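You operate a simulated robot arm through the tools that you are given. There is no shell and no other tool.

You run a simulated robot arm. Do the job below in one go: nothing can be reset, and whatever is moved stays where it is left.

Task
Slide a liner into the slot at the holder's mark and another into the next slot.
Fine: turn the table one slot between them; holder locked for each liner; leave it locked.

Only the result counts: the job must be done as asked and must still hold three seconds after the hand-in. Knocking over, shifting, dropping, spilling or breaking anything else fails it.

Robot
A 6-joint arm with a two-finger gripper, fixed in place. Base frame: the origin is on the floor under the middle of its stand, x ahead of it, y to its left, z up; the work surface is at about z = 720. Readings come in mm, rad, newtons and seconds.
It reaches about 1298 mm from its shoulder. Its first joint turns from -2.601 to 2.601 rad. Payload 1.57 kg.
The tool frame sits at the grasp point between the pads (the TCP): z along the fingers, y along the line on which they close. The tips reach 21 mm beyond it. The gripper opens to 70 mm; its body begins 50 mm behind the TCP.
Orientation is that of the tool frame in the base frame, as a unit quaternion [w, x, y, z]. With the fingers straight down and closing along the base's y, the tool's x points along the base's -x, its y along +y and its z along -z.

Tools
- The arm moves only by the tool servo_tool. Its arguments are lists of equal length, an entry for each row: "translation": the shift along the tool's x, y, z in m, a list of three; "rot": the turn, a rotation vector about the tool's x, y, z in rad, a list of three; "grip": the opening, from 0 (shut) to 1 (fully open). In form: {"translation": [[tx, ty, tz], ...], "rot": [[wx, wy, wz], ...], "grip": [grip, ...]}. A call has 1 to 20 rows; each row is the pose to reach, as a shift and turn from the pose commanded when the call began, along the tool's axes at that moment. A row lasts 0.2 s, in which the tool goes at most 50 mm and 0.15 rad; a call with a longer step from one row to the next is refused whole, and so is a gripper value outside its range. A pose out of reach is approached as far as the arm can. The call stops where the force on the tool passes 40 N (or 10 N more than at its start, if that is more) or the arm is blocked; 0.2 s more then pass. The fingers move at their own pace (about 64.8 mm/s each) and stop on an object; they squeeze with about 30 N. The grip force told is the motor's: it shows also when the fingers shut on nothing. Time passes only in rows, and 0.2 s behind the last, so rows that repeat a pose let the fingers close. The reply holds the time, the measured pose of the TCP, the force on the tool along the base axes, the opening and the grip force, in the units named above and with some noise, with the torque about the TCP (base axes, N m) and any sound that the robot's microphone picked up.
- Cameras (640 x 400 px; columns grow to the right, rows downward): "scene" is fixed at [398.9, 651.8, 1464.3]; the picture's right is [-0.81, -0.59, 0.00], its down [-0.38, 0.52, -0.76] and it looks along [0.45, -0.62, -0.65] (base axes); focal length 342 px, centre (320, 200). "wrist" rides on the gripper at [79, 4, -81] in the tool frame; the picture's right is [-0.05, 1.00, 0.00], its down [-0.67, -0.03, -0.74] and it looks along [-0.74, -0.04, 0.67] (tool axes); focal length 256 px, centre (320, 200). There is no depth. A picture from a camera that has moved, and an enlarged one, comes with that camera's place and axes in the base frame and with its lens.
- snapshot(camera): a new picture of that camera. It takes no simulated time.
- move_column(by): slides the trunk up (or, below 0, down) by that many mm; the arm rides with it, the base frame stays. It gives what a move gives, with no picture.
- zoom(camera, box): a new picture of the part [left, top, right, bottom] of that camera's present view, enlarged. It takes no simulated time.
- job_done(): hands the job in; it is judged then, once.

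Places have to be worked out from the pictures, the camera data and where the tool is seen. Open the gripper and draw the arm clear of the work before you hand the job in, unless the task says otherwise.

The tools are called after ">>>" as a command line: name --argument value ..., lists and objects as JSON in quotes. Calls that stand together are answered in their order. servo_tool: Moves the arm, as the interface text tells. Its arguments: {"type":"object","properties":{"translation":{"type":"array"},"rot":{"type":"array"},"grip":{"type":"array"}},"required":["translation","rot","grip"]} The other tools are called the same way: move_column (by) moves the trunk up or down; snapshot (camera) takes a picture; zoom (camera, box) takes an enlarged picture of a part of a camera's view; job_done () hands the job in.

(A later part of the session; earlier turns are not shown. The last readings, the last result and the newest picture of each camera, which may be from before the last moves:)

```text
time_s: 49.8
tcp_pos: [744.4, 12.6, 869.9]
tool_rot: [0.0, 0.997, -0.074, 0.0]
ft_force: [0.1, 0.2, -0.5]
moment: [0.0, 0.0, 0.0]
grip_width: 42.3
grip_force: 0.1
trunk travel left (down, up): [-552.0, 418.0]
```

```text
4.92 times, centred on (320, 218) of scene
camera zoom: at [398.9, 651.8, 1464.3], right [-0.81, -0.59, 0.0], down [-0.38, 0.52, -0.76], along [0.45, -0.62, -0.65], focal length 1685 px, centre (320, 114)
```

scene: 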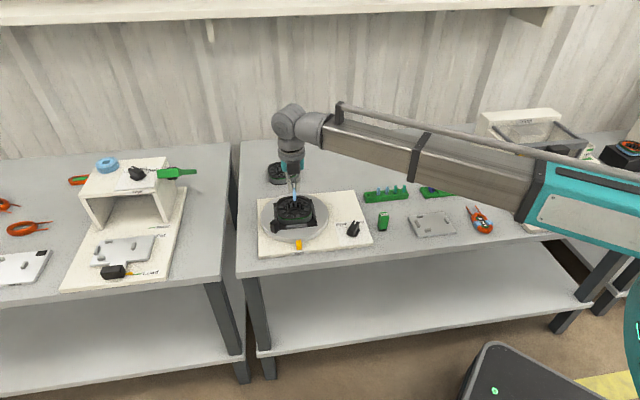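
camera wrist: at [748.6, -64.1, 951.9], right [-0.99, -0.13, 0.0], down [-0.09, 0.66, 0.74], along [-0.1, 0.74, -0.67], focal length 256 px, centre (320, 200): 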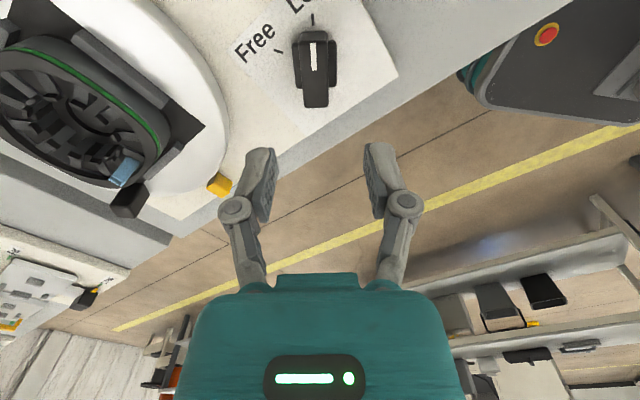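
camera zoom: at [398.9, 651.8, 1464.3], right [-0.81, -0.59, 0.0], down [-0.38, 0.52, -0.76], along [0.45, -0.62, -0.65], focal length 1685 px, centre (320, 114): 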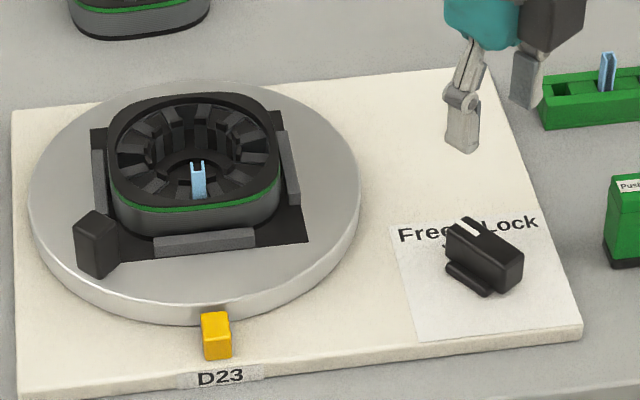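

The knob stays at Free. Next I move above the table's black handle, turning the tool so the camera looks outward over the handle, to measure it.

>>> servo_tool --translation '[[0.0149, -0.016, 0], [0.0298, -0.032, 0], [0.0447, -0.048, 0], [0.0596, -0.064, 0], [0.0745, -0.08, 0], [0.0893, -0.096, 0], [0.1042, -0.112, 0], [0.1191, -0.128, 0], [0.134, -0.144, 0], [0.1489, -0.1601, 0], [0.1489, -0.1601, 0]]' --rot '[[0, 0, 0.1407], [0, 0, 0.2814], [0, 0, 0.4221], [0, 0, 0.5628], [0, 0, 0.7035], [0, 0, 0.8442], [0, 0, 0.9849], [0, 0, 1.1256], [0, 0, 1.2663], [0, 0, 1.407], [0, 0, 1.407]]' --grip '[0.6, 0.6, 0.6, 0.6, 0.6, 0.6, 0.6, 0.6, 0.6, 0.6, 0.6]'

>>> snapshot --camera "wrist"

>>> zoom --camera "scene" --box '[255, 200, 325, 255]'

```text
time_s: 52.2
tcp_pos: [914.5, 149.7, 870.3]
tool_rot: [0.0, 0.712, -0.702, -0.001]
ft_force: [-0.6, 0.2, -0.2]
moment: [-0.01, 0.03, 0.03]
grip_width: 42.1
grip_force: 0.1
trunk travel left (down, up): [-552.0, 418.0]
```

```text
taken
camera wrist: at [912.4, 71.1, 951.6], right [-1.0, 0.04, 0.0], down [0.03, 0.67, 0.74], along [0.03, 0.74, -0.67], focal length 256 px, centre (320, 200)
```

wrist: 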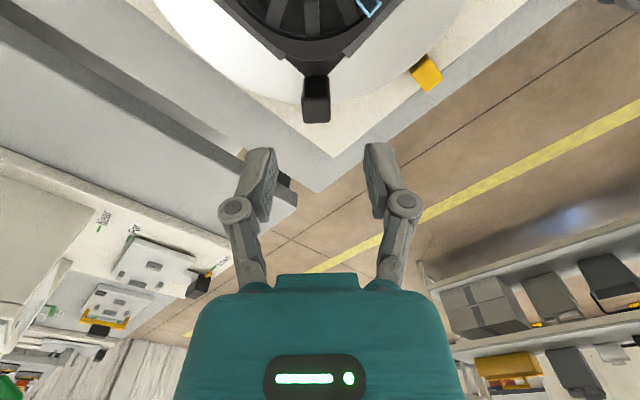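

```text
7.27 times, centred on (290, 228) of scene
camera zoom: at [398.9, 651.8, 1464.3], right [-0.81, -0.59, 0.0], down [-0.38, 0.52, -0.76], along [0.45, -0.62, -0.65], focal length 2489 px, centre (538, 0)
```

zoom: 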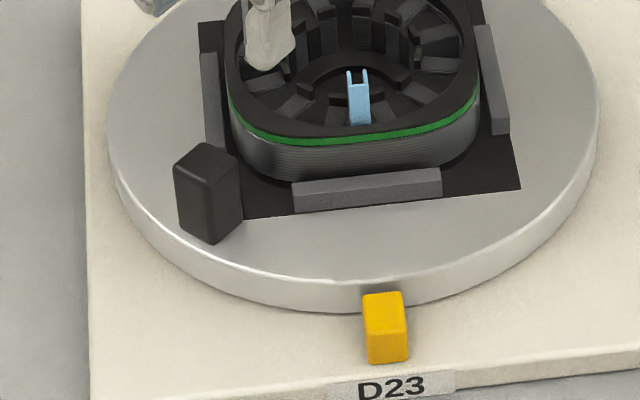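

I zoom on the handle from the wrist camera.

>>> zoom --camera "wrist" --box '[280, 50, 360, 130]'

>>> zoom --camera "wrist" --box '[180, 0, 460, 150]'

```text
5.00 times, centred on (320, 90) of wrist
camera zoom: at [912.4, 71.1, 951.6], right [-1.0, 0.04, 0.0], down [0.03, 0.67, 0.74], along [0.03, 0.74, -0.67], focal length 1280 px, centre (320, 750)
```

zoom: 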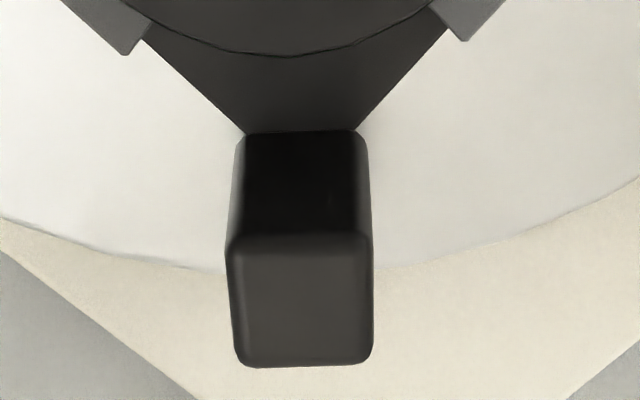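

```text
2.29 times, centred on (320, 75) of wrist
camera zoom: at [912.4, 71.1, 951.6], right [-1.0, 0.04, 0.0], down [0.03, 0.67, 0.74], along [0.03, 0.74, -0.67], focal length 585 px, centre (320, 486)
```

zoom: 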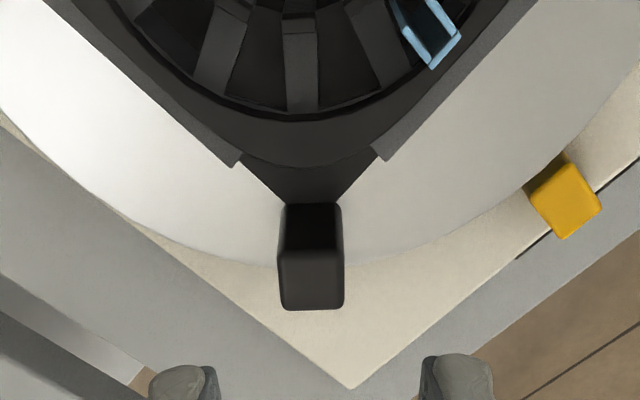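

The handle is about 18 × 17 mm, centred at (918, 159) with its top at z ≈ 792, on a table centred at about (918, 72). I centre over it and lower so that the pads can grip it tangentially.

>>> servo_tool --translation '[[-0.0089, -0.0028, 0], [-0.0089, -0.0028, 0]]' --rot '[[0, 0, 0.012], [0, 0, 0.012]]' --grip '[0.6, 0.6]'

>>> move_column --by -55

>>> zoom --camera "wrist" --box '[240, 70, 400, 200]'

>>> zoom --camera "scene" --box '[250, 180, 325, 255]'

```text
time_s: 52.8
tcp_pos: [919.5, 157.9, 871.3]
tool_rot: [-0.001, 0.709, -0.706, 0.0]
ft_force: [-0.6, -0.5, -0.4]
moment: [-0.02, -0.02, 0.0]
grip_width: 42.0
grip_force: 0.0
trunk travel left (down, up): [-552.0, 418.0]
```

```text
time_s: 53.8
tcp_pos: [918.4, 156.9, 814.8]
tool_rot: [-0.001, 0.709, -0.706, -0.001]
ft_force: [0.2, -0.1, 0.1]
moment: [0.0, -0.02, 0.02]
grip_width: 41.9
grip_force: 0.0
trunk travel left (down, up): [-497.0, 473.0]
```

```text
3.08 times, centred on (320, 135) of wrist
camera zoom: at [914.4, 79.1, 896.7], right [-1.0, 0.05, 0.0], down [0.03, 0.67, 0.74], along [0.04, 0.74, -0.67], focal length 788 px, centre (320, 400)
```

zoom: 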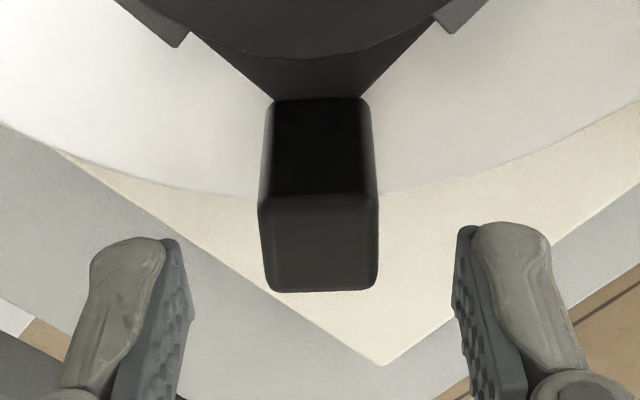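

```text
5.33 times, centred on (288, 218) of scene
camera zoom: at [398.9, 651.8, 1464.3], right [-0.81, -0.59, 0.0], down [-0.38, 0.52, -0.76], along [0.45, -0.62, -0.65], focal length 1825 px, centre (493, 107)
```

zoom: 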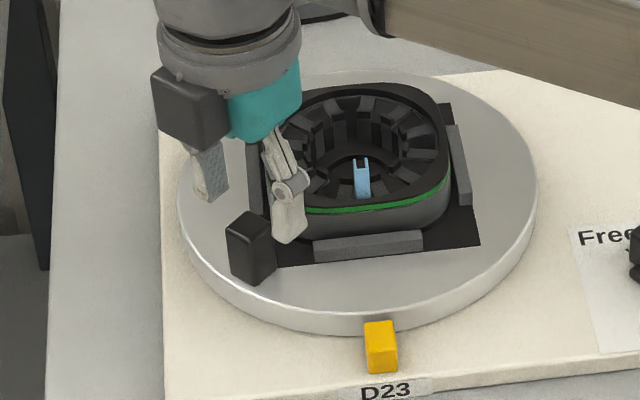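

The handle is centred between the fingers. I lower 26 mm more and close on the handle.

>>> move_column --by -26

>>> servo_tool --translation '[[0, 0, 0], [0, 0, 0], [0, 0, 0], [0, 0, 0]]' --rot '[[0, 0, 0], [0, 0, 0], [0, 0, 0], [0, 0, 0]]' --grip '[0.4, 0.2, 0.1, 0.1]'

>>> zoom --camera "wrist" --box '[240, 70, 400, 200]'

>>> zoom --camera "scene" --box '[250, 180, 325, 255]'

```text
time_s: 54.5
tcp_pos: [919.0, 159.1, 789.6]
tool_rot: [-0.001, 0.708, -0.706, 0.0]
ft_force: [0.3, 0.0, -0.3]
moment: [-0.02, 0.03, 0.01]
grip_width: 41.9
grip_force: 0.1
trunk travel left (down, up): [-471.0, 499.0]
```

```text
time_s: 55.5
tcp_pos: [919.5, 158.0, 789.7]
tool_rot: [0.0, 0.709, -0.705, 0.0]
ft_force: [-2.1, 0.3, -0.7]
moment: [0.06, 0.03, -0.09]
grip_width: 19.9
grip_force: 32.2
trunk travel left (down, up): [-471.0, 499.0]
```

```text
3.08 times, centred on (320, 135) of wrist
camera zoom: at [914.4, 79.2, 870.7], right [-1.0, 0.05, 0.0], down [0.03, 0.67, 0.74], along [0.04, 0.74, -0.67], focal length 788 px, centre (320, 400)
```

zoom: 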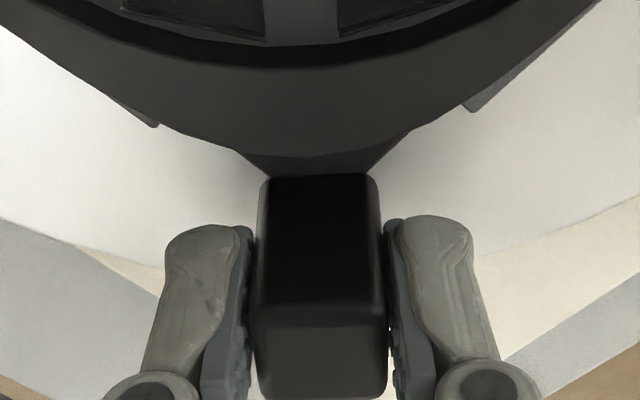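

```text
5.33 times, centred on (288, 218) of scene
camera zoom: at [398.9, 651.8, 1464.3], right [-0.81, -0.59, 0.0], down [-0.38, 0.52, -0.76], along [0.45, -0.62, -0.65], focal length 1825 px, centre (493, 107)
```

zoom: 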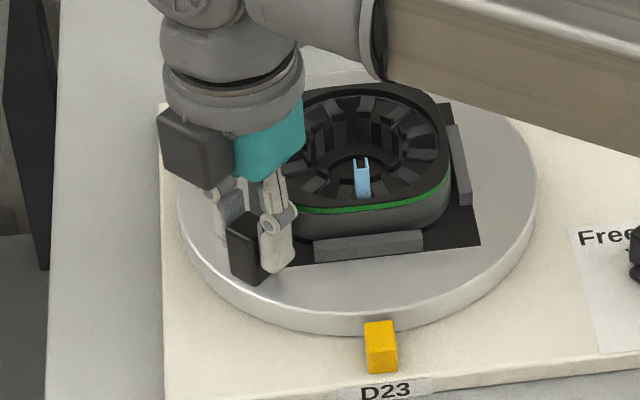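

The handle is held. The knob is at Free, so I start turning the table clockwise (away from the mark) about its centre, slowly, with a first stage of about 26°.

>>> servo_tool --translation '[[0.0001, -0.0043, 0], [0.0006, -0.0103, 0], [0.0017, -0.0171, 0], [0.0033, -0.0237, 0], [0.0055, -0.0303, 0], [0.0074, -0.035, 0], [0.0086, -0.0374, 0], [0.0086, -0.0374, 0]]' --rot '[[0, 0, 0.05], [0, 0, 0.12], [0, 0, 0.2], [0, 0, 0.28], [0, 0, 0.36], [0, 0, 0.42], [0, 0, 0.45], [0, 0, 0.45]]' --grip '[0.1, 0.1, 0.1, 0.1, 0.1, 0.1, 0.1, 0.1]'

>>> zoom --camera "scene" --box '[250, 180, 325, 255]'

```text
time_s: 57.3
tcp_pos: [956.0, 149.9, 788.5]
tool_rot: [0.0, -0.534, 0.846, -0.001]
ft_force: [7.4, 3.6, 5.3]
moment: [-0.72, 0.22, 0.38]
grip_width: 19.9
grip_force: 31.9
trunk travel left (down, up): [-471.0, 499.0]
```

```text
5.33 times, centred on (288, 218) of scene
camera zoom: at [398.9, 651.8, 1464.3], right [-0.81, -0.59, 0.0], down [-0.38, 0.52, -0.76], along [0.45, -0.62, -0.65], focal length 1825 px, centre (493, 107)
```

zoom: 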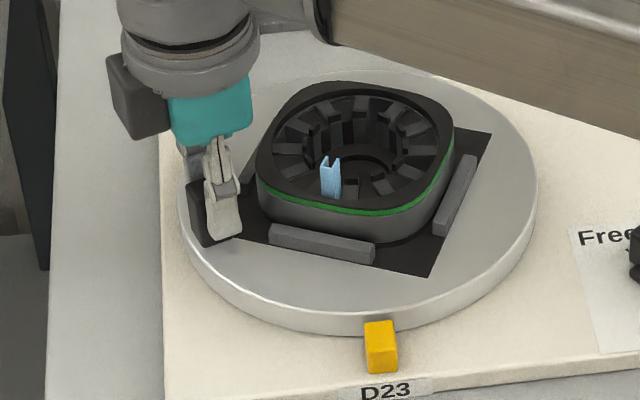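

The table follows smoothly and the liner stays upright in its slot. I continue the arc by another 32°.

>>> servo_tool --translation '[[0.0002, -0.0052, 0], [0.0007, -0.0111, 0], [0.0019, -0.0179, 0], [0.0036, -0.0246, 0], [0.0058, -0.0311, 0], [0.0086, -0.0374, 0], [0.0113, -0.0427, 0], [0.0131, -0.0456, 0], [0.0131, -0.0456, 0]]' --rot '[[0, 0, 0.06], [0, 0, 0.13], [0, 0, 0.21], [0, 0, 0.29], [0, 0, 0.37], [0, 0, 0.45], [0, 0, 0.52], [0, 0, 0.56], [0, 0, 0.56]]' --grip '[0.1, 0.1, 0.1, 0.1, 0.1, 0.1, 0.1, 0.1, 0.1]'

>>> zoom --camera "scene" --box '[250, 180, 325, 255]'

```text
time_s: 59.3
tcp_pos: [991.7, 117.4, 789.0]
tool_rot: [0.0, -0.279, 0.96, 0.0]
ft_force: [4.6, 2.6, 2.1]
moment: [0.36, -0.48, -0.09]
grip_width: 20.1
grip_force: 31.8
trunk travel left (down, up): [-471.0, 499.0]
```

```text
5.33 times, centred on (288, 218) of scene
camera zoom: at [398.9, 651.8, 1464.3], right [-0.81, -0.59, 0.0], down [-0.38, 0.52, -0.76], along [0.45, -0.62, -0.65], focal length 1825 px, centre (493, 107)
```

zoom: 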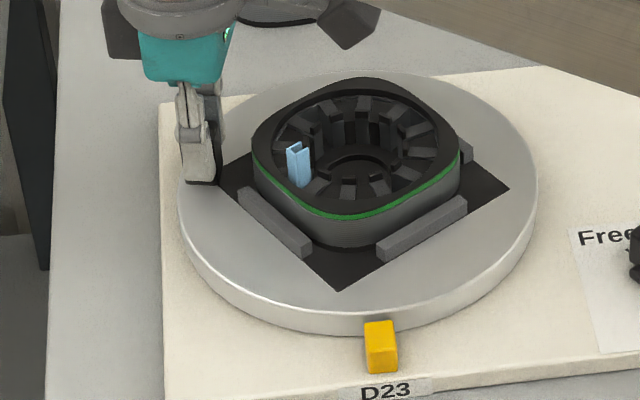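

Now about 58° turned. I complete the arc to 90°.

>>> servo_tool --translation '[[0.0002, -0.0052, 0], [0.0007, -0.0111, 0], [0.0019, -0.0179, 0], [0.0036, -0.0246, 0], [0.0058, -0.0311, 0], [0.0086, -0.0374, 0], [0.0113, -0.0427, 0], [0.0131, -0.0457, 0], [0.0131, -0.0457, 0]]' --rot '[[0, 0, 0.06], [0, 0, 0.13], [0, 0, 0.21], [0, 0, 0.29], [0, 0, 0.37], [0, 0, 0.45], [0, 0, 0.52], [0, 0, 0.561], [0, 0, 0.561]]' --grip '[0.1, 0.1, 0.1, 0.1, 0.1, 0.1, 0.1, 0.1, 0.1]'

>>> zoom --camera "scene" --box '[250, 180, 325, 255]'

>>> snapshot --camera "wrist"

```text
time_s: 61.3
tcp_pos: [1005.6, 71.8, 790.0]
tool_rot: [0.0, -0.001, 1.0, 0.001]
ft_force: [2.5, -6.4, 1.1]
moment: [-0.21, 0.61, 0.36]
grip_width: 19.8
grip_force: 31.8
trunk travel left (down, up): [-471.0, 499.0]
```

```text
5.33 times, centred on (288, 218) of scene
camera zoom: at [398.9, 651.8, 1464.3], right [-0.81, -0.59, 0.0], down [-0.38, 0.52, -0.76], along [0.45, -0.62, -0.65], focal length 1825 px, centre (493, 107)
```

zoom: 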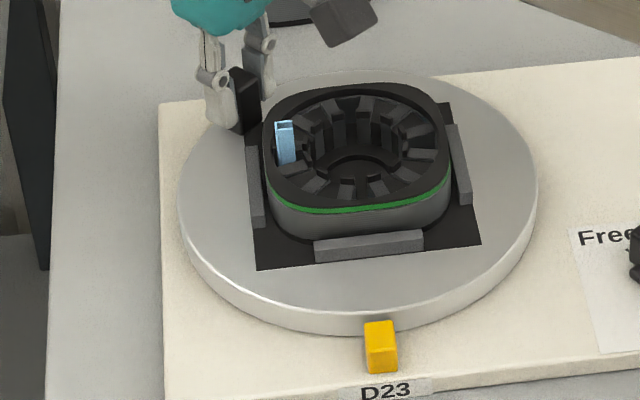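

```text
taken
camera wrist: at [925.9, 76.5, 870.6], right [0.05, 1.0, 0.0], down [0.67, -0.03, 0.74], along [0.74, -0.04, -0.67], focal length 256 px, centre (320, 200)
```

wrist: 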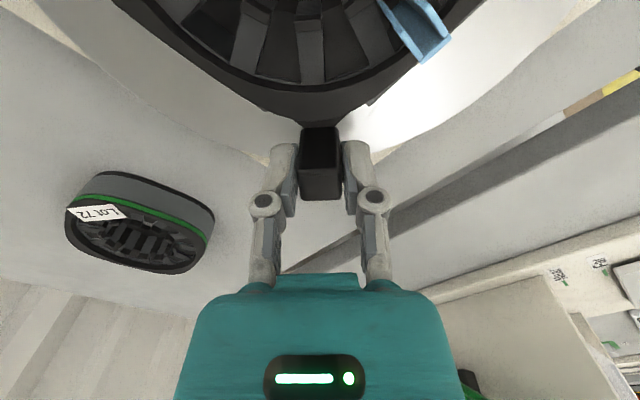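

The tool has turned exactly 90°. I compare the nest's position with the earlier picture using the same zoom box, and view the lock alignment.

>>> zoom --camera "scene" --box '[255, 200, 325, 255]'

>>> zoom --camera "scene" --box '[290, 205, 320, 225]'

```text
7.27 times, centred on (290, 228) of scene
camera zoom: at [398.9, 651.8, 1464.3], right [-0.81, -0.59, 0.0], down [-0.38, 0.52, -0.76], along [0.45, -0.62, -0.65], focal length 2489 px, centre (538, 0)
```

zoom: 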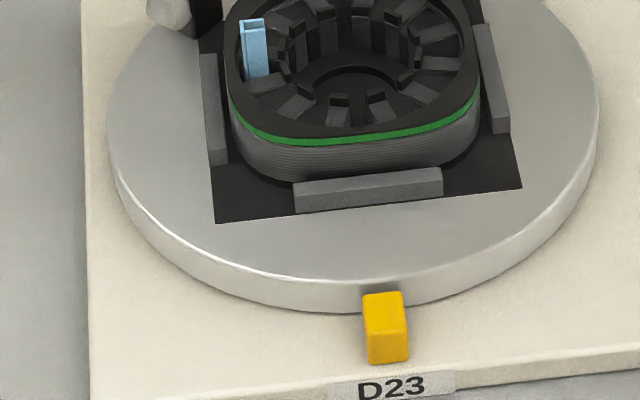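

```text
16.00 times, centred on (305, 215) of scene
camera zoom: at [398.9, 651.8, 1464.3], right [-0.81, -0.59, 0.0], down [-0.38, 0.52, -0.76], along [0.45, -0.62, -0.65], focal length 5475 px, centre (560, -40)
```

zoom: 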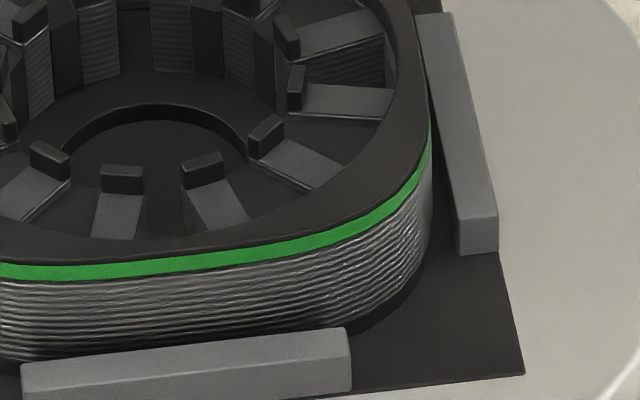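

The nest sits where it did before (within a pixel or two), so a fresh open slot is at the mark. I release the handle, rise, and check that nothing shifts.

>>> servo_tool --translation '[[0, 0, 0], [0, 0, 0], [0, 0, 0], [0, 0, 0]]' --rot '[[0, 0, 0], [0, 0, 0], [0, 0, 0], [0, 0, 0]]' --grip '[0.4, 0.6, 0.6, 0.6]'

>>> move_column --by 80

>>> zoom --camera "scene" --box '[255, 200, 325, 255]'

>>> zoom --camera "scene" --box '[290, 205, 320, 225]'

```text
time_s: 62.3
tcp_pos: [1006.3, 72.8, 789.0]
tool_rot: [-0.001, -0.003, 1.0, 0.0]
ft_force: [0.0, 0.7, -0.6]
moment: [0.05, 0.01, 0.0]
grip_width: 42.0
grip_force: 0.1
trunk travel left (down, up): [-471.0, 499.0]
```

```text
time_s: 63.4
tcp_pos: [1005.7, 73.0, 868.6]
tool_rot: [0.0, -0.003, 1.0, 0.001]
ft_force: [0.0, 0.2, -0.1]
moment: [0.03, 0.0, 0.01]
grip_width: 42.2
grip_force: 0.0
trunk travel left (down, up): [-551.0, 419.0]
```

```text
7.27 times, centred on (290, 228) of scene
camera zoom: at [398.9, 651.8, 1464.3], right [-0.81, -0.59, 0.0], down [-0.38, 0.52, -0.76], along [0.45, -0.62, -0.65], focal length 2489 px, centre (538, 0)
```

zoom: 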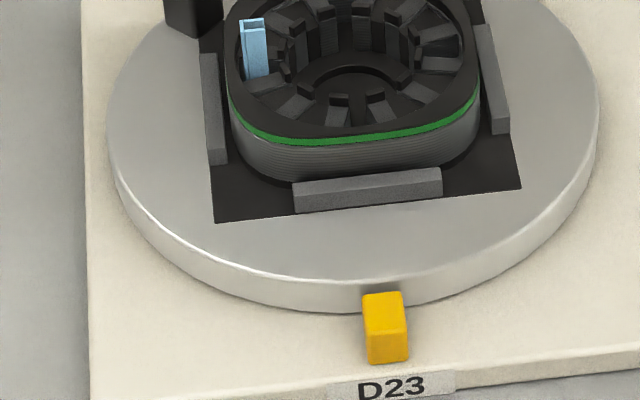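

```text
16.00 times, centred on (305, 215) of scene
camera zoom: at [398.9, 651.8, 1464.3], right [-0.81, -0.59, 0.0], down [-0.38, 0.52, -0.76], along [0.45, -0.62, -0.65], focal length 5475 px, centre (560, -40)
```

zoom: 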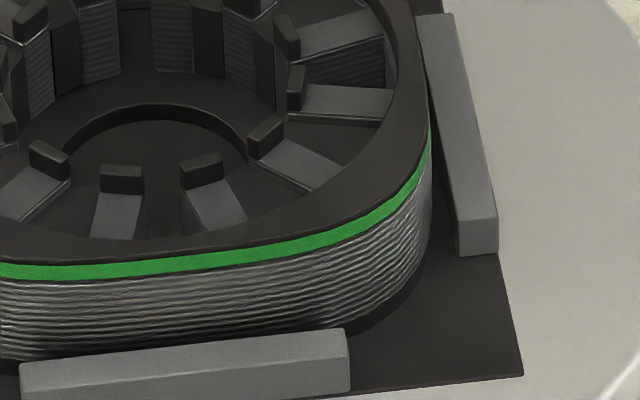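

The table settled exactly at its former alignment. I go back to the knob (axis now refined to about (742.3, 14.3), bar at -10.5°) to lock the holder again.

>>> servo_tool --translation '[[0.0263, -0.0057, 0], [0.0526, -0.0113, 0], [0.0789, -0.017, 0], [0.1052, -0.0226, 0], [0.1315, -0.0283, 0], [0.1578, -0.034, 0], [0.1841, -0.0396, 0], [0.2104, -0.0453, 0], [0.2367, -0.0509, 0], [0.263, -0.0566, 0], [0.263, -0.0566, 0]]' --rot '[[0, 0, -0.148], [0, 0, -0.296], [0, 0, -0.444], [0, 0, -0.592], [0, 0, -0.74], [0, 0, -0.887], [0, 0, -1.035], [0, 0, -1.183], [0, 0, -1.331], [0, 0, -1.479], [0, 0, -1.479]]' --grip '[0.6, 0.6, 0.6, 0.6, 0.6, 0.6, 0.6, 0.6, 0.6, 0.6, 0.6]'

>>> servo_tool --translation '[[0, 0, 0], [0, 0, 0], [0, 0, 0], [0, 0, 0], [0, 0, 0], [0, 0, 0], [0, 0, 0], [0, 0, 0], [0, 0, 0], [0, 0, 0], [0, 0, 0]]' --rot '[[0, 0, -0.148], [0, 0, -0.296], [0, 0, -0.444], [0, 0, -0.592], [0, 0, -0.74], [0, 0, -0.887], [0, 0, -1.035], [0, 0, -1.183], [0, 0, -1.331], [0, 0, -1.479], [0, 0, -1.479]]' --grip '[0.6, 0.6, 0.6, 0.6, 0.6, 0.6, 0.6, 0.6, 0.6, 0.6, 0.6]'

>>> zoom --camera "wrist" --box '[240, 0, 400, 130]'

```text
time_s: 65.8
tcp_pos: [742.5, 14.4, 869.0]
tool_rot: [0.0, -0.677, 0.736, 0.0]
ft_force: [-0.5, 0.5, 0.2]
moment: [-0.01, 0.02, 0.01]
grip_width: 42.0
grip_force: 0.1
trunk travel left (down, up): [-551.0, 419.0]
```

```text
time_s: 68.2
tcp_pos: [744.0, 15.0, 868.9]
tool_rot: [-0.001, 0.996, -0.087, 0.0]
ft_force: [0.0, -0.3, -0.1]
moment: [0.02, 0.0, 0.02]
grip_width: 41.9
grip_force: 0.1
trunk travel left (down, up): [-551.0, 419.0]
```

```text
3.08 times, centred on (320, 65) of wrist
camera zoom: at [819.5, -2.2, 950.7], right [-0.23, -0.97, 0.0], down [-0.65, 0.15, 0.74], along [-0.73, 0.17, -0.67], focal length 788 px, centre (320, 615)
```

zoom: 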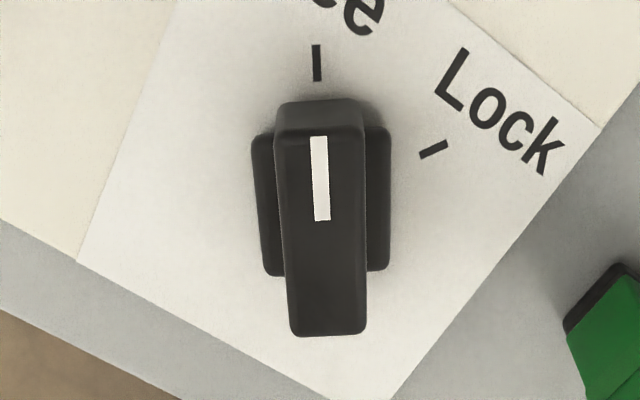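

The bar and fingers are aligned. I correct 1 mm, descend and grip the bar.

>>> servo_tool --translation '[[0, 0.001, 0], [0, 0.001, 0]]' --rot '[[0, 0, 0], [0, 0, 0]]' --grip '[0.6, 0.6]'

>>> move_column --by -75

>>> zoom --camera "wrist" --box '[240, 70, 400, 200]'

```text
time_s: 68.8
tcp_pos: [741.8, 14.6, 870.2]
tool_rot: [0.0, 0.996, -0.089, -0.001]
ft_force: [-0.2, -0.2, 0.1]
moment: [0.01, 0.02, -0.03]
grip_width: 42.1
grip_force: 0.1
trunk travel left (down, up): [-551.0, 419.0]
```

```text
time_s: 70.0
tcp_pos: [742.9, 13.8, 794.3]
tool_rot: [-0.001, 0.996, -0.089, 0.0]
ft_force: [0.5, -0.5, 0.1]
moment: [0.04, 0.0, -0.01]
grip_width: 41.9
grip_force: 0.0
trunk travel left (down, up): [-476.0, 494.0]
```

```text
3.08 times, centred on (320, 135) of wrist
camera zoom: at [819.1, -3.8, 875.7], right [-0.23, -0.97, 0.0], down [-0.65, 0.15, 0.74], along [-0.73, 0.17, -0.67], focal length 788 px, centre (320, 400)
```

zoom: 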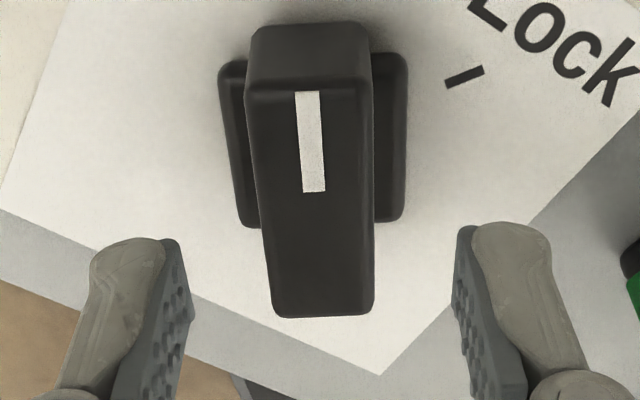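

Nearly centred; I shift back 0.7 mm, lower to gripping height and close.

>>> servo_tool --translation '[[0, -0.0007, 0], [0, -0.0007, 0]]' --rot '[[0, 0, 0], [0, 0, 0]]' --grip '[0.6, 0.6]'

>>> move_column --by -24.5

>>> servo_tool --translation '[[0, 0, 0], [0, 0, 0], [0, 0, 0], [0, 0, 0]]' --rot '[[0, 0, 0], [0, 0, 0], [0, 0, 0], [0, 0, 0]]' --grip '[0.4, 0.2, 0.1, 0.1]'

>>> zoom --camera "wrist" --box '[240, 70, 400, 200]'

```text
time_s: 70.6
tcp_pos: [742.4, 14.5, 794.7]
tool_rot: [0.0, 0.996, -0.089, 0.0]
ft_force: [0.3, 0.9, 0.0]
moment: [-0.02, 0.01, -0.02]
grip_width: 42.1
grip_force: 0.1
trunk travel left (down, up): [-476.0, 494.0]
```

```text
time_s: 71.3
tcp_pos: [742.9, 14.6, 770.0]
tool_rot: [0.0, 0.996, -0.09, -0.001]
ft_force: [0.3, 0.4, 0.0]
moment: [0.01, -0.02, -0.02]
grip_width: 42.1
grip_force: 0.1
trunk travel left (down, up): [-451.0, 519.0]
```

```text
time_s: 72.3
tcp_pos: [741.8, 14.4, 769.3]
tool_rot: [0.0, 0.996, -0.089, 0.0]
ft_force: [-0.2, -2.1, 1.3]
moment: [-0.08, 0.04, 0.02]
grip_width: 19.8
grip_force: 32.2
trunk travel left (down, up): [-451.0, 519.0]
```

```text
3.08 times, centred on (320, 135) of wrist
camera zoom: at [819.4, -3.3, 851.3], right [-0.23, -0.97, 0.0], down [-0.65, 0.15, 0.74], along [-0.73, 0.17, -0.67], focal length 788 px, centre (320, 400)
```

zoom: 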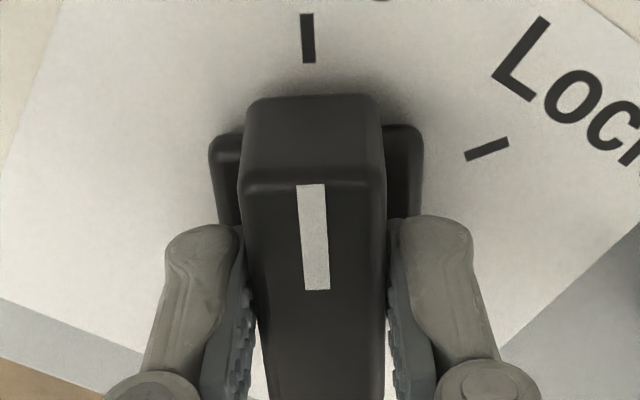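

The grip is nearly force-free. I turn the knob clockwise back to Lock in two stages.

>>> servo_tool --translation '[[0, 0, 0], [0, 0, 0], [0, 0, 0], [0, 0, 0], [0, 0, 0], [0, 0, 0], [0, 0, 0]]' --rot '[[0, 0, 0.1], [0, 0, 0.2], [0, 0, 0.3], [0, 0, 0.4], [0, 0, 0.5], [0, 0, 0.6], [0, 0, 0.6]]' --grip '[0.1, 0.1, 0.1, 0.1, 0.1, 0.1, 0.1]'

>>> servo_tool --translation '[[0, 0, 0], [0, 0, 0], [0, 0, 0], [0, 0, 0], [0, 0, 0], [0, 0, 0], [0, 0, 0], [0, 0, 0]]' --rot '[[0, 0, 0.1], [0, 0, 0.2], [0, 0, 0.3], [0, 0, 0.4], [0, 0, 0.5], [0, 0, 0.58], [0, 0, 0.63], [0, 0, 0.63]]' --grip '[0.1, 0.1, 0.1, 0.1, 0.1, 0.1, 0.1, 0.1]'

>>> zoom --camera "wrist" --box '[240, 50, 400, 200]'

>>> zoom --camera "scene" --box '[255, 180, 385, 255]'

```text
time_s: 73.9
tcp_pos: [742.4, 15.1, 769.4]
tool_rot: [-0.001, 0.925, -0.38, 0.0]
ft_force: [3.8, -0.4, 3.6]
moment: [-0.11, -0.35, 0.03]
grip_width: 19.9
grip_force: 32.0
trunk travel left (down, up): [-451.0, 519.0]
```

```text
time_s: 75.7
tcp_pos: [742.9, 14.2, 770.0]
tool_rot: [0.0, 0.762, -0.647, 0.0]
ft_force: [-6.4, -6.8, -3.5]
moment: [-0.1, 0.16, 0.49]
grip_width: 20.2
grip_force: 32.1
trunk travel left (down, up): [-451.0, 519.0]
```

```text
2.67 times, centred on (320, 125) of wrist
camera zoom: at [750.4, -64.3, 851.3], right [-0.99, -0.11, 0.0], down [-0.07, 0.66, 0.74], along [-0.08, 0.74, -0.67], focal length 683 px, centre (320, 400)
```

zoom: 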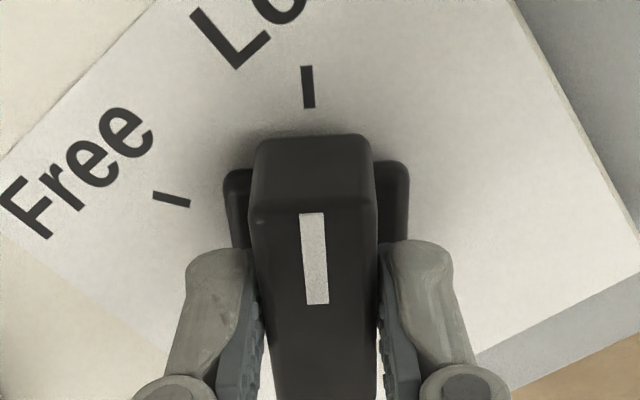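

```text
4.92 times, centred on (320, 218) of scene
camera zoom: at [398.9, 651.8, 1464.3], right [-0.81, -0.59, 0.0], down [-0.38, 0.52, -0.76], along [0.45, -0.62, -0.65], focal length 1685 px, centre (320, 114)
```

zoom: 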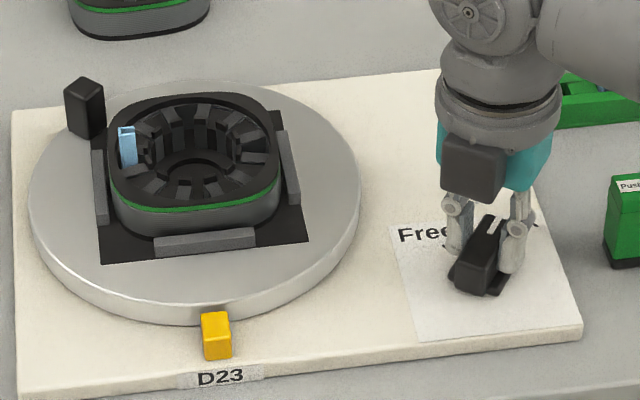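

The knob's stripe is back in line with the Lock tick. I release it and rise to verify.

>>> servo_tool --translation '[[0, 0, 0], [0, 0, 0], [0, 0, 0], [0, 0, 0]]' --rot '[[0, 0, 0], [0, 0, 0], [0, 0, 0], [0, 0, 0]]' --grip '[0.4, 0.6, 0.6, 0.6]'

>>> move_column --by 100

>>> zoom --camera "wrist" --box '[260, 5, 370, 120]'

>>> zoom --camera "scene" --box '[338, 215, 372, 242]'

>>> zoom --camera "scene" --box '[290, 205, 320, 225]'

```text
time_s: 76.7
tcp_pos: [742.2, 15.5, 769.7]
tool_rot: [0.0, 0.762, -0.647, 0.0]
ft_force: [-0.1, -0.3, -0.6]
moment: [-0.01, 0.02, -0.04]
grip_width: 41.8
grip_force: 0.0
trunk travel left (down, up): [-451.0, 519.0]
```

```text
time_s: 78.0
tcp_pos: [744.1, 15.9, 869.2]
tool_rot: [0.0, 0.762, -0.648, 0.0]
ft_force: [-0.4, 0.1, 0.2]
moment: [0.0, 0.02, 0.0]
grip_width: 42.0
grip_force: 0.0
trunk travel left (down, up): [-551.0, 419.0]
```

```text
3.48 times, centred on (315, 62) of wrist
camera zoom: at [750.9, -63.7, 951.2], right [-0.99, -0.11, 0.0], down [-0.07, 0.66, 0.74], along [-0.08, 0.74, -0.67], focal length 890 px, centre (337, 678)
```

zoom: 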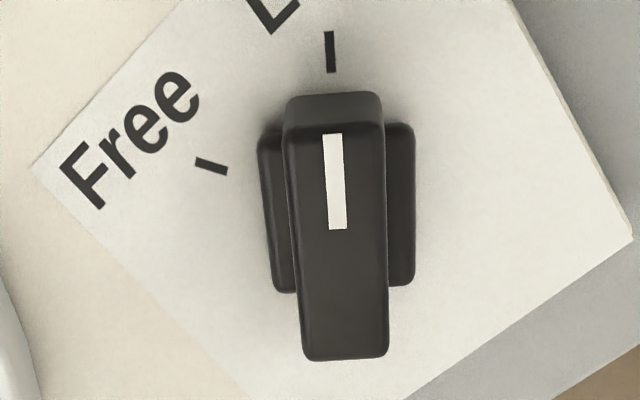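

```text
14.81 times, centred on (355, 228) of scene
camera zoom: at [398.9, 651.8, 1464.3], right [-0.81, -0.59, 0.0], down [-0.38, 0.52, -0.76], along [0.45, -0.62, -0.65], focal length 5070 px, centre (-198, -222)
```

zoom: 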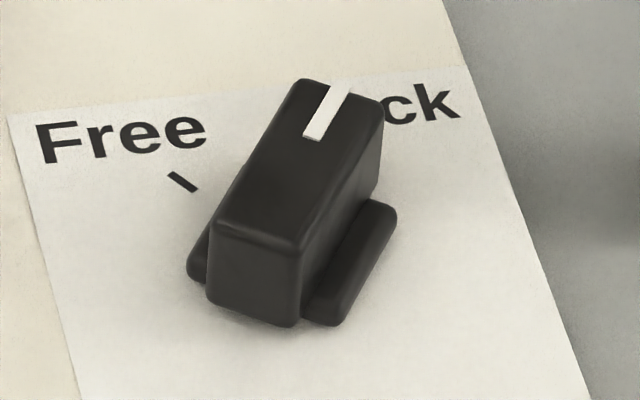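

```text
16.00 times, centred on (305, 215) of scene
camera zoom: at [398.9, 651.8, 1464.3], right [-0.81, -0.59, 0.0], down [-0.38, 0.52, -0.76], along [0.45, -0.62, -0.65], focal length 5475 px, centre (560, -40)
```

zoom: 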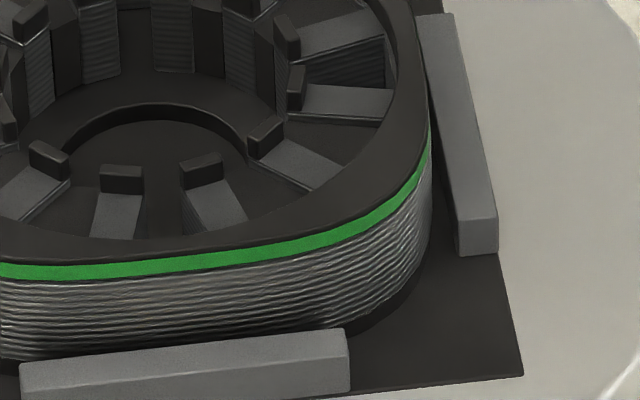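

The knob picture matches the original Lock picture exactly. I compare the stator's alignment with the very first picture through the same zoom box.

>>> zoom --camera "scene" --box '[275, 196, 312, 218]'

>>> zoom --camera "scene" --box '[270, 190, 320, 250]'

```text
16.00 times, centred on (294, 207) of scene
camera zoom: at [398.9, 651.8, 1464.3], right [-0.81, -0.59, 0.0], down [-0.38, 0.52, -0.76], along [0.45, -0.62, -0.65], focal length 5475 px, centre (744, 88)
```

zoom: 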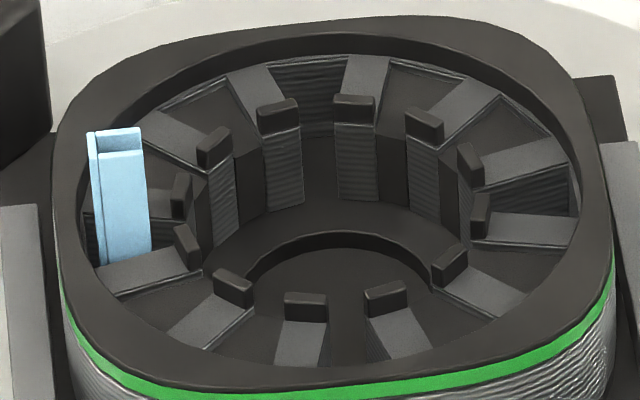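

```text
6.67 times, centred on (295, 220) of scene
camera zoom: at [398.9, 651.8, 1464.3], right [-0.81, -0.59, 0.0], down [-0.38, 0.52, -0.76], along [0.45, -0.62, -0.65], focal length 2281 px, centre (487, 67)
```

zoom: 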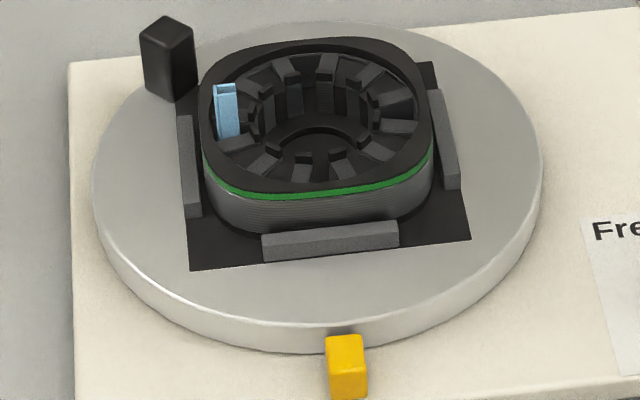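

The stator looks identical to the start, so a fresh slot is at the mark and the holder is locked. Now I go back to the rack for the second liner, estimated at (765, -178.4).

>>> servo_tool --translation '[[0.0216, 0.001, 0], [0.0432, 0.0019, 0], [0.0648, 0.0029, 0], [0.0864, 0.0038, 0], [0.1081, 0.0048, 0], [0.1297, 0.0057, 0], [0.1513, 0.0067, 0], [0.1729, 0.0076, 0], [0.1945, 0.0086, 0], [0.1945, 0.0086, 0]]' --rot '[[0, 0, 0.14], [0, 0, 0.28], [0, 0, 0.42], [0, 0, 0.56], [0, 0, 0.7], [0, 0, 0.84], [0, 0, 0.98], [0, 0, 1.12], [0, 0, 1.259], [0, 0, 1.259]]' --grip '[0.2, 0.2, 0.2, 0.2, 0.2, 0.2, 0.2, 0.2, 0.2, 0.2]'

>>> servo_tool --translation '[[0, 0, 0], [0, 0, 0], [0, 0, 0], [0, 0, 0], [0, 0, 0], [0, 0, 0], [0, 0, 0], [0, 0, 0], [0, 0, 0], [0, 0, 0]]' --rot '[[0, 0, 0.14], [0, 0, 0.28], [0, 0, 0.42], [0, 0, 0.56], [0, 0, 0.7], [0, 0, 0.84], [0, 0, 0.98], [0, 0, 1.12], [0, 0, 1.259], [0, 0, 1.259]]' --grip '[0.2, 0.2, 0.2, 0.2, 0.2, 0.2, 0.2, 0.2, 0.2, 0.2]'

>>> zoom --camera "wrist" --box '[240, 50, 400, 170]'

```text
time_s: 80.2
tcp_pos: [766.2, -177.5, 869.4]
tool_rot: [0.0, -0.233, 0.972, 0.0]
ft_force: [0.5, 0.1, 0.4]
moment: [-0.01, 0.0, 0.0]
grip_width: 14.0
grip_force: 0.1
trunk travel left (down, up): [-551.0, 419.0]
```

```text
time_s: 82.4
tcp_pos: [765.8, -179.0, 870.8]
tool_rot: [-0.001, 0.384, 0.923, 0.001]
ft_force: [-0.7, 0.5, 0.0]
moment: [0.0, -0.01, -0.02]
grip_width: 14.1
grip_force: 0.0
trunk travel left (down, up): [-551.0, 419.0]
```

```text
3.33 times, centred on (320, 110) of wrist
camera zoom: at [712.4, -119.6, 951.2], right [0.74, 0.67, 0.0], down [0.45, -0.5, 0.74], along [0.5, -0.56, -0.67], focal length 853 px, centre (320, 500)
```

zoom: 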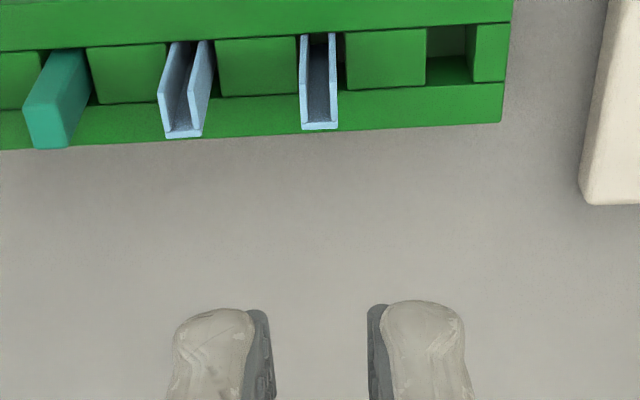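

Liner B is centred under the tool within half a millimetre. I descend above it, then to gripping height.

>>> move_column --by -72

>>> zoom --camera "wrist" --box '[260, 100, 380, 210]'

>>> zoom --camera "scene" --box '[360, 160, 410, 205]'

```text
time_s: 83.5
tcp_pos: [765.3, -180.4, 798.1]
tool_rot: [0.0, 0.383, 0.924, 0.0]
ft_force: [0.3, 0.8, 0.4]
moment: [0.0, 0.0, 0.0]
grip_width: 14.2
grip_force: 0.1
trunk travel left (down, up): [-479.0, 491.0]
```

```text
3.64 times, centred on (320, 155) of wrist
camera zoom: at [712.3, -119.6, 879.2], right [0.74, 0.67, 0.0], down [0.45, -0.5, 0.74], along [0.5, -0.55, -0.67], focal length 931 px, centre (320, 364)
```

zoom: 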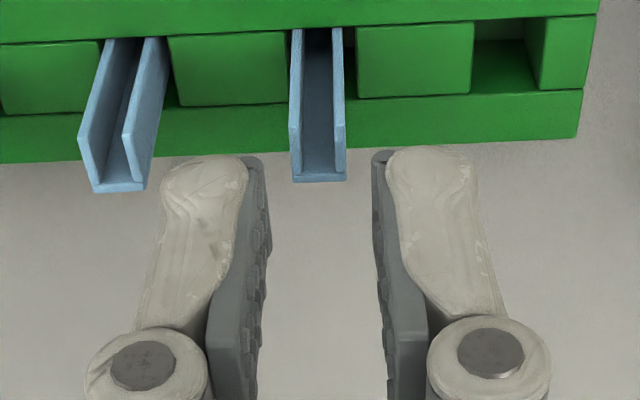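

```text
8.89 times, centred on (385, 182) of scene
camera zoom: at [398.9, 651.8, 1464.3], right [-0.81, -0.59, 0.0], down [-0.38, 0.52, -0.76], along [0.45, -0.62, -0.65], focal length 3042 px, centre (-258, 356)
```

zoom: 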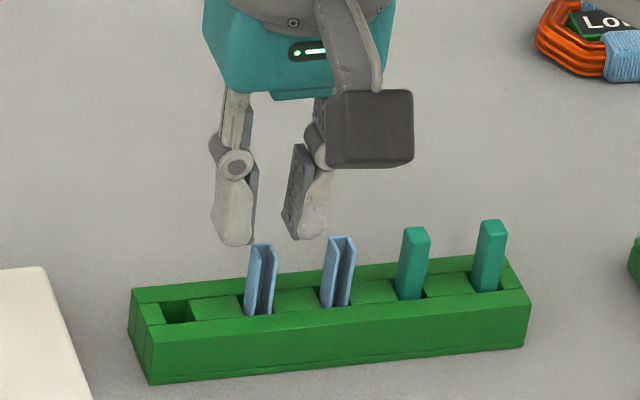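

The fingers straddle liner B with clearance to liner C. I go down 18 mm and close.

>>> move_column --by -18

>>> servo_tool --translation '[[0, 0, 0], [0, 0, 0], [0, 0, 0], [0, 0, 0]]' --rot '[[0, 0, 0], [0, 0, 0], [0, 0, 0], [0, 0, 0]]' --grip '[0.1, 0, 0, 0]'

>>> move_column --by 120

>>> zoom --camera "wrist" --box '[260, 80, 380, 210]'

>>> zoom --camera "scene" --box '[345, 110, 420, 205]'

```text
time_s: 84.1
tcp_pos: [765.4, -178.7, 778.9]
tool_rot: [0.0, 0.383, 0.924, 0.001]
ft_force: [0.0, -0.5, 0.2]
moment: [0.01, 0.01, 0.01]
grip_width: 13.9
grip_force: 0.0
trunk travel left (down, up): [-461.0, 509.0]
```

```text
time_s: 85.1
tcp_pos: [766.1, -179.2, 780.4]
tool_rot: [0.0, 0.382, 0.924, 0.0]
ft_force: [-0.2, 0.8, 0.2]
moment: [0.0, 0.0, -0.01]
grip_width: 6.3
grip_force: 30.3
trunk travel left (down, up): [-461.0, 509.0]
```

```text
time_s: 86.6
tcp_pos: [767.3, -179.7, 899.9]
tool_rot: [0.0, 0.383, 0.924, 0.0]
ft_force: [0.2, 0.3, 0.6]
moment: [-0.03, 0.0, 0.0]
grip_width: 6.1
grip_force: 30.1
trunk travel left (down, up): [-581.0, 389.0]
```

```text
3.08 times, centred on (320, 145) of wrist
camera zoom: at [712.4, -119.6, 981.1], right [0.74, 0.67, 0.0], down [0.45, -0.5, 0.74], along [0.5, -0.55, -0.67], focal length 788 px, centre (320, 369)
```

zoom: 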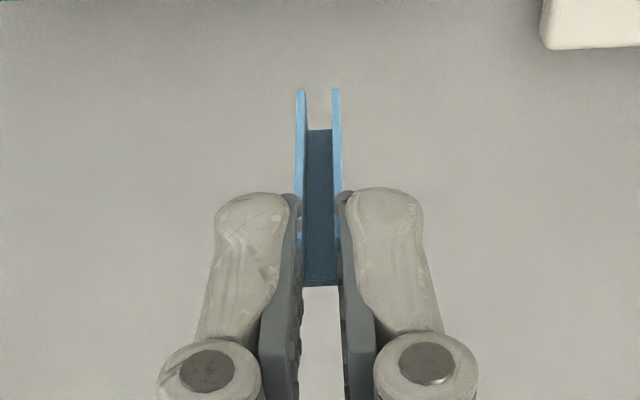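

```text
4.21 times, centred on (382, 158) of scene
camera zoom: at [398.9, 651.8, 1464.3], right [-0.81, -0.59, 0.0], down [-0.38, 0.52, -0.76], along [0.45, -0.62, -0.65], focal length 1441 px, centre (57, 379)
```

zoom: 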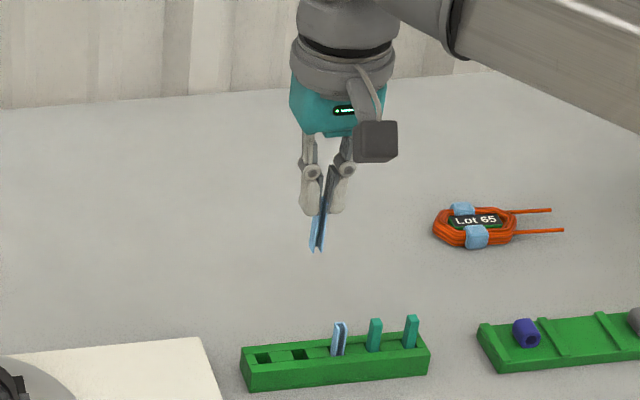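

The second liner is held exactly like the first. I carry it to above the mark slot with the 180° turn.

>>> servo_tool --translation '[[0.0098, 0.0259, 0], [0.0196, 0.0518, 0], [0.0293, 0.0777, 0], [0.0391, 0.1036, 0], [0.0489, 0.1295, 0], [0.0587, 0.1554, 0], [0.0685, 0.1813, 0], [0.0783, 0.2072, 0], [0.088, 0.2331, 0], [0.0978, 0.259, 0], [0.1076, 0.2849, 0], [0.1076, 0.2849, 0]]' --rot '[[0, 0, -0.143], [0, 0, -0.286], [0, 0, -0.429], [0, 0, -0.572], [0, 0, -0.715], [0, 0, -0.858], [0, 0, -1.0], [0, 0, -1.143], [0, 0, -1.286], [0, 0, -1.429], [0, 0, -1.5708], [0, 0, -1.5708]]' --grip '[0, 0, 0, 0, 0, 0, 0, 0, 0, 0, 0, 0]'

>>> servo_tool --translation '[[0, 0, 0], [0, 0, 0], [0, 0, 0], [0, 0, 0], [0, 0, 0], [0, 0, 0], [0, 0, 0], [0, 0, 0], [0, 0, 0], [0, 0, 0], [0, 0, 0], [0, 0, 0]]' --rot '[[0, 0, -0.143], [0, 0, -0.286], [0, 0, -0.429], [0, 0, -0.572], [0, 0, -0.715], [0, 0, -0.858], [0, 0, -1.0], [0, 0, -1.143], [0, 0, -1.286], [0, 0, -1.429], [0, 0, -1.5708], [0, 0, -1.5708]]' --grip '[0, 0, 0, 0, 0, 0, 0, 0, 0, 0, 0, 0]'

>>> zoom --camera "wrist" --box '[270, 20, 370, 120]'

>>> zoom --camera "scene" --box '[265, 170, 325, 225]'

```text
time_s: 89.2
tcp_pos: [894.4, 98.2, 900.0]
tool_rot: [0.0, -0.384, 0.923, 0.0]
ft_force: [0.3, 0.3, 0.4]
moment: [0.0, -0.01, 0.02]
grip_width: 5.8
grip_force: 30.1
trunk travel left (down, up): [-581.0, 389.0]
```

```text
time_s: 91.8
tcp_pos: [890.6, 98.1, 899.2]
tool_rot: [0.0, 0.924, -0.382, 0.0]
ft_force: [-0.1, -0.1, -0.7]
moment: [-0.01, -0.01, -0.01]
grip_width: 5.8
grip_force: 30.0
trunk travel left (down, up): [-581.0, 389.0]
```

```text
4.00 times, centred on (320, 70) of wrist
camera zoom: at [944.4, 40.1, 981.1], right [-0.74, -0.67, 0.0], down [-0.45, 0.5, 0.74], along [-0.5, 0.55, -0.67], focal length 1024 px, centre (320, 720)
```

zoom: 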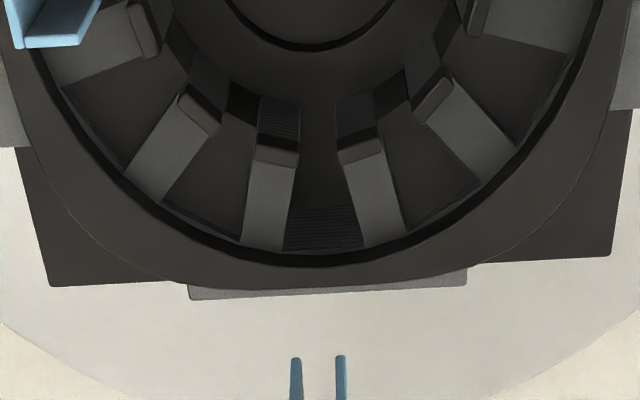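

```text
7.27 times, centred on (295, 198) of scene
camera zoom: at [398.9, 651.8, 1464.3], right [-0.81, -0.59, 0.0], down [-0.38, 0.52, -0.76], along [0.45, -0.62, -0.65], focal length 2489 px, centre (502, 218)
```

zoom: 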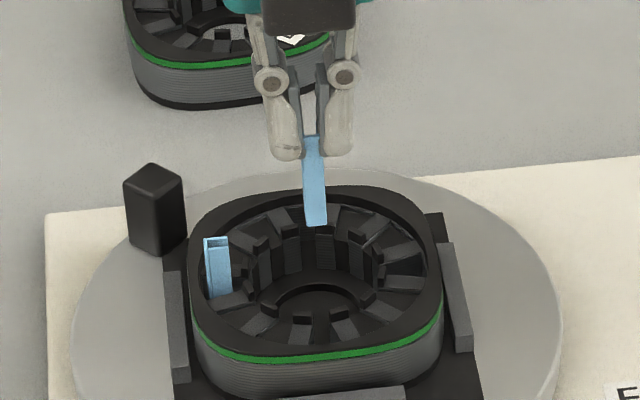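

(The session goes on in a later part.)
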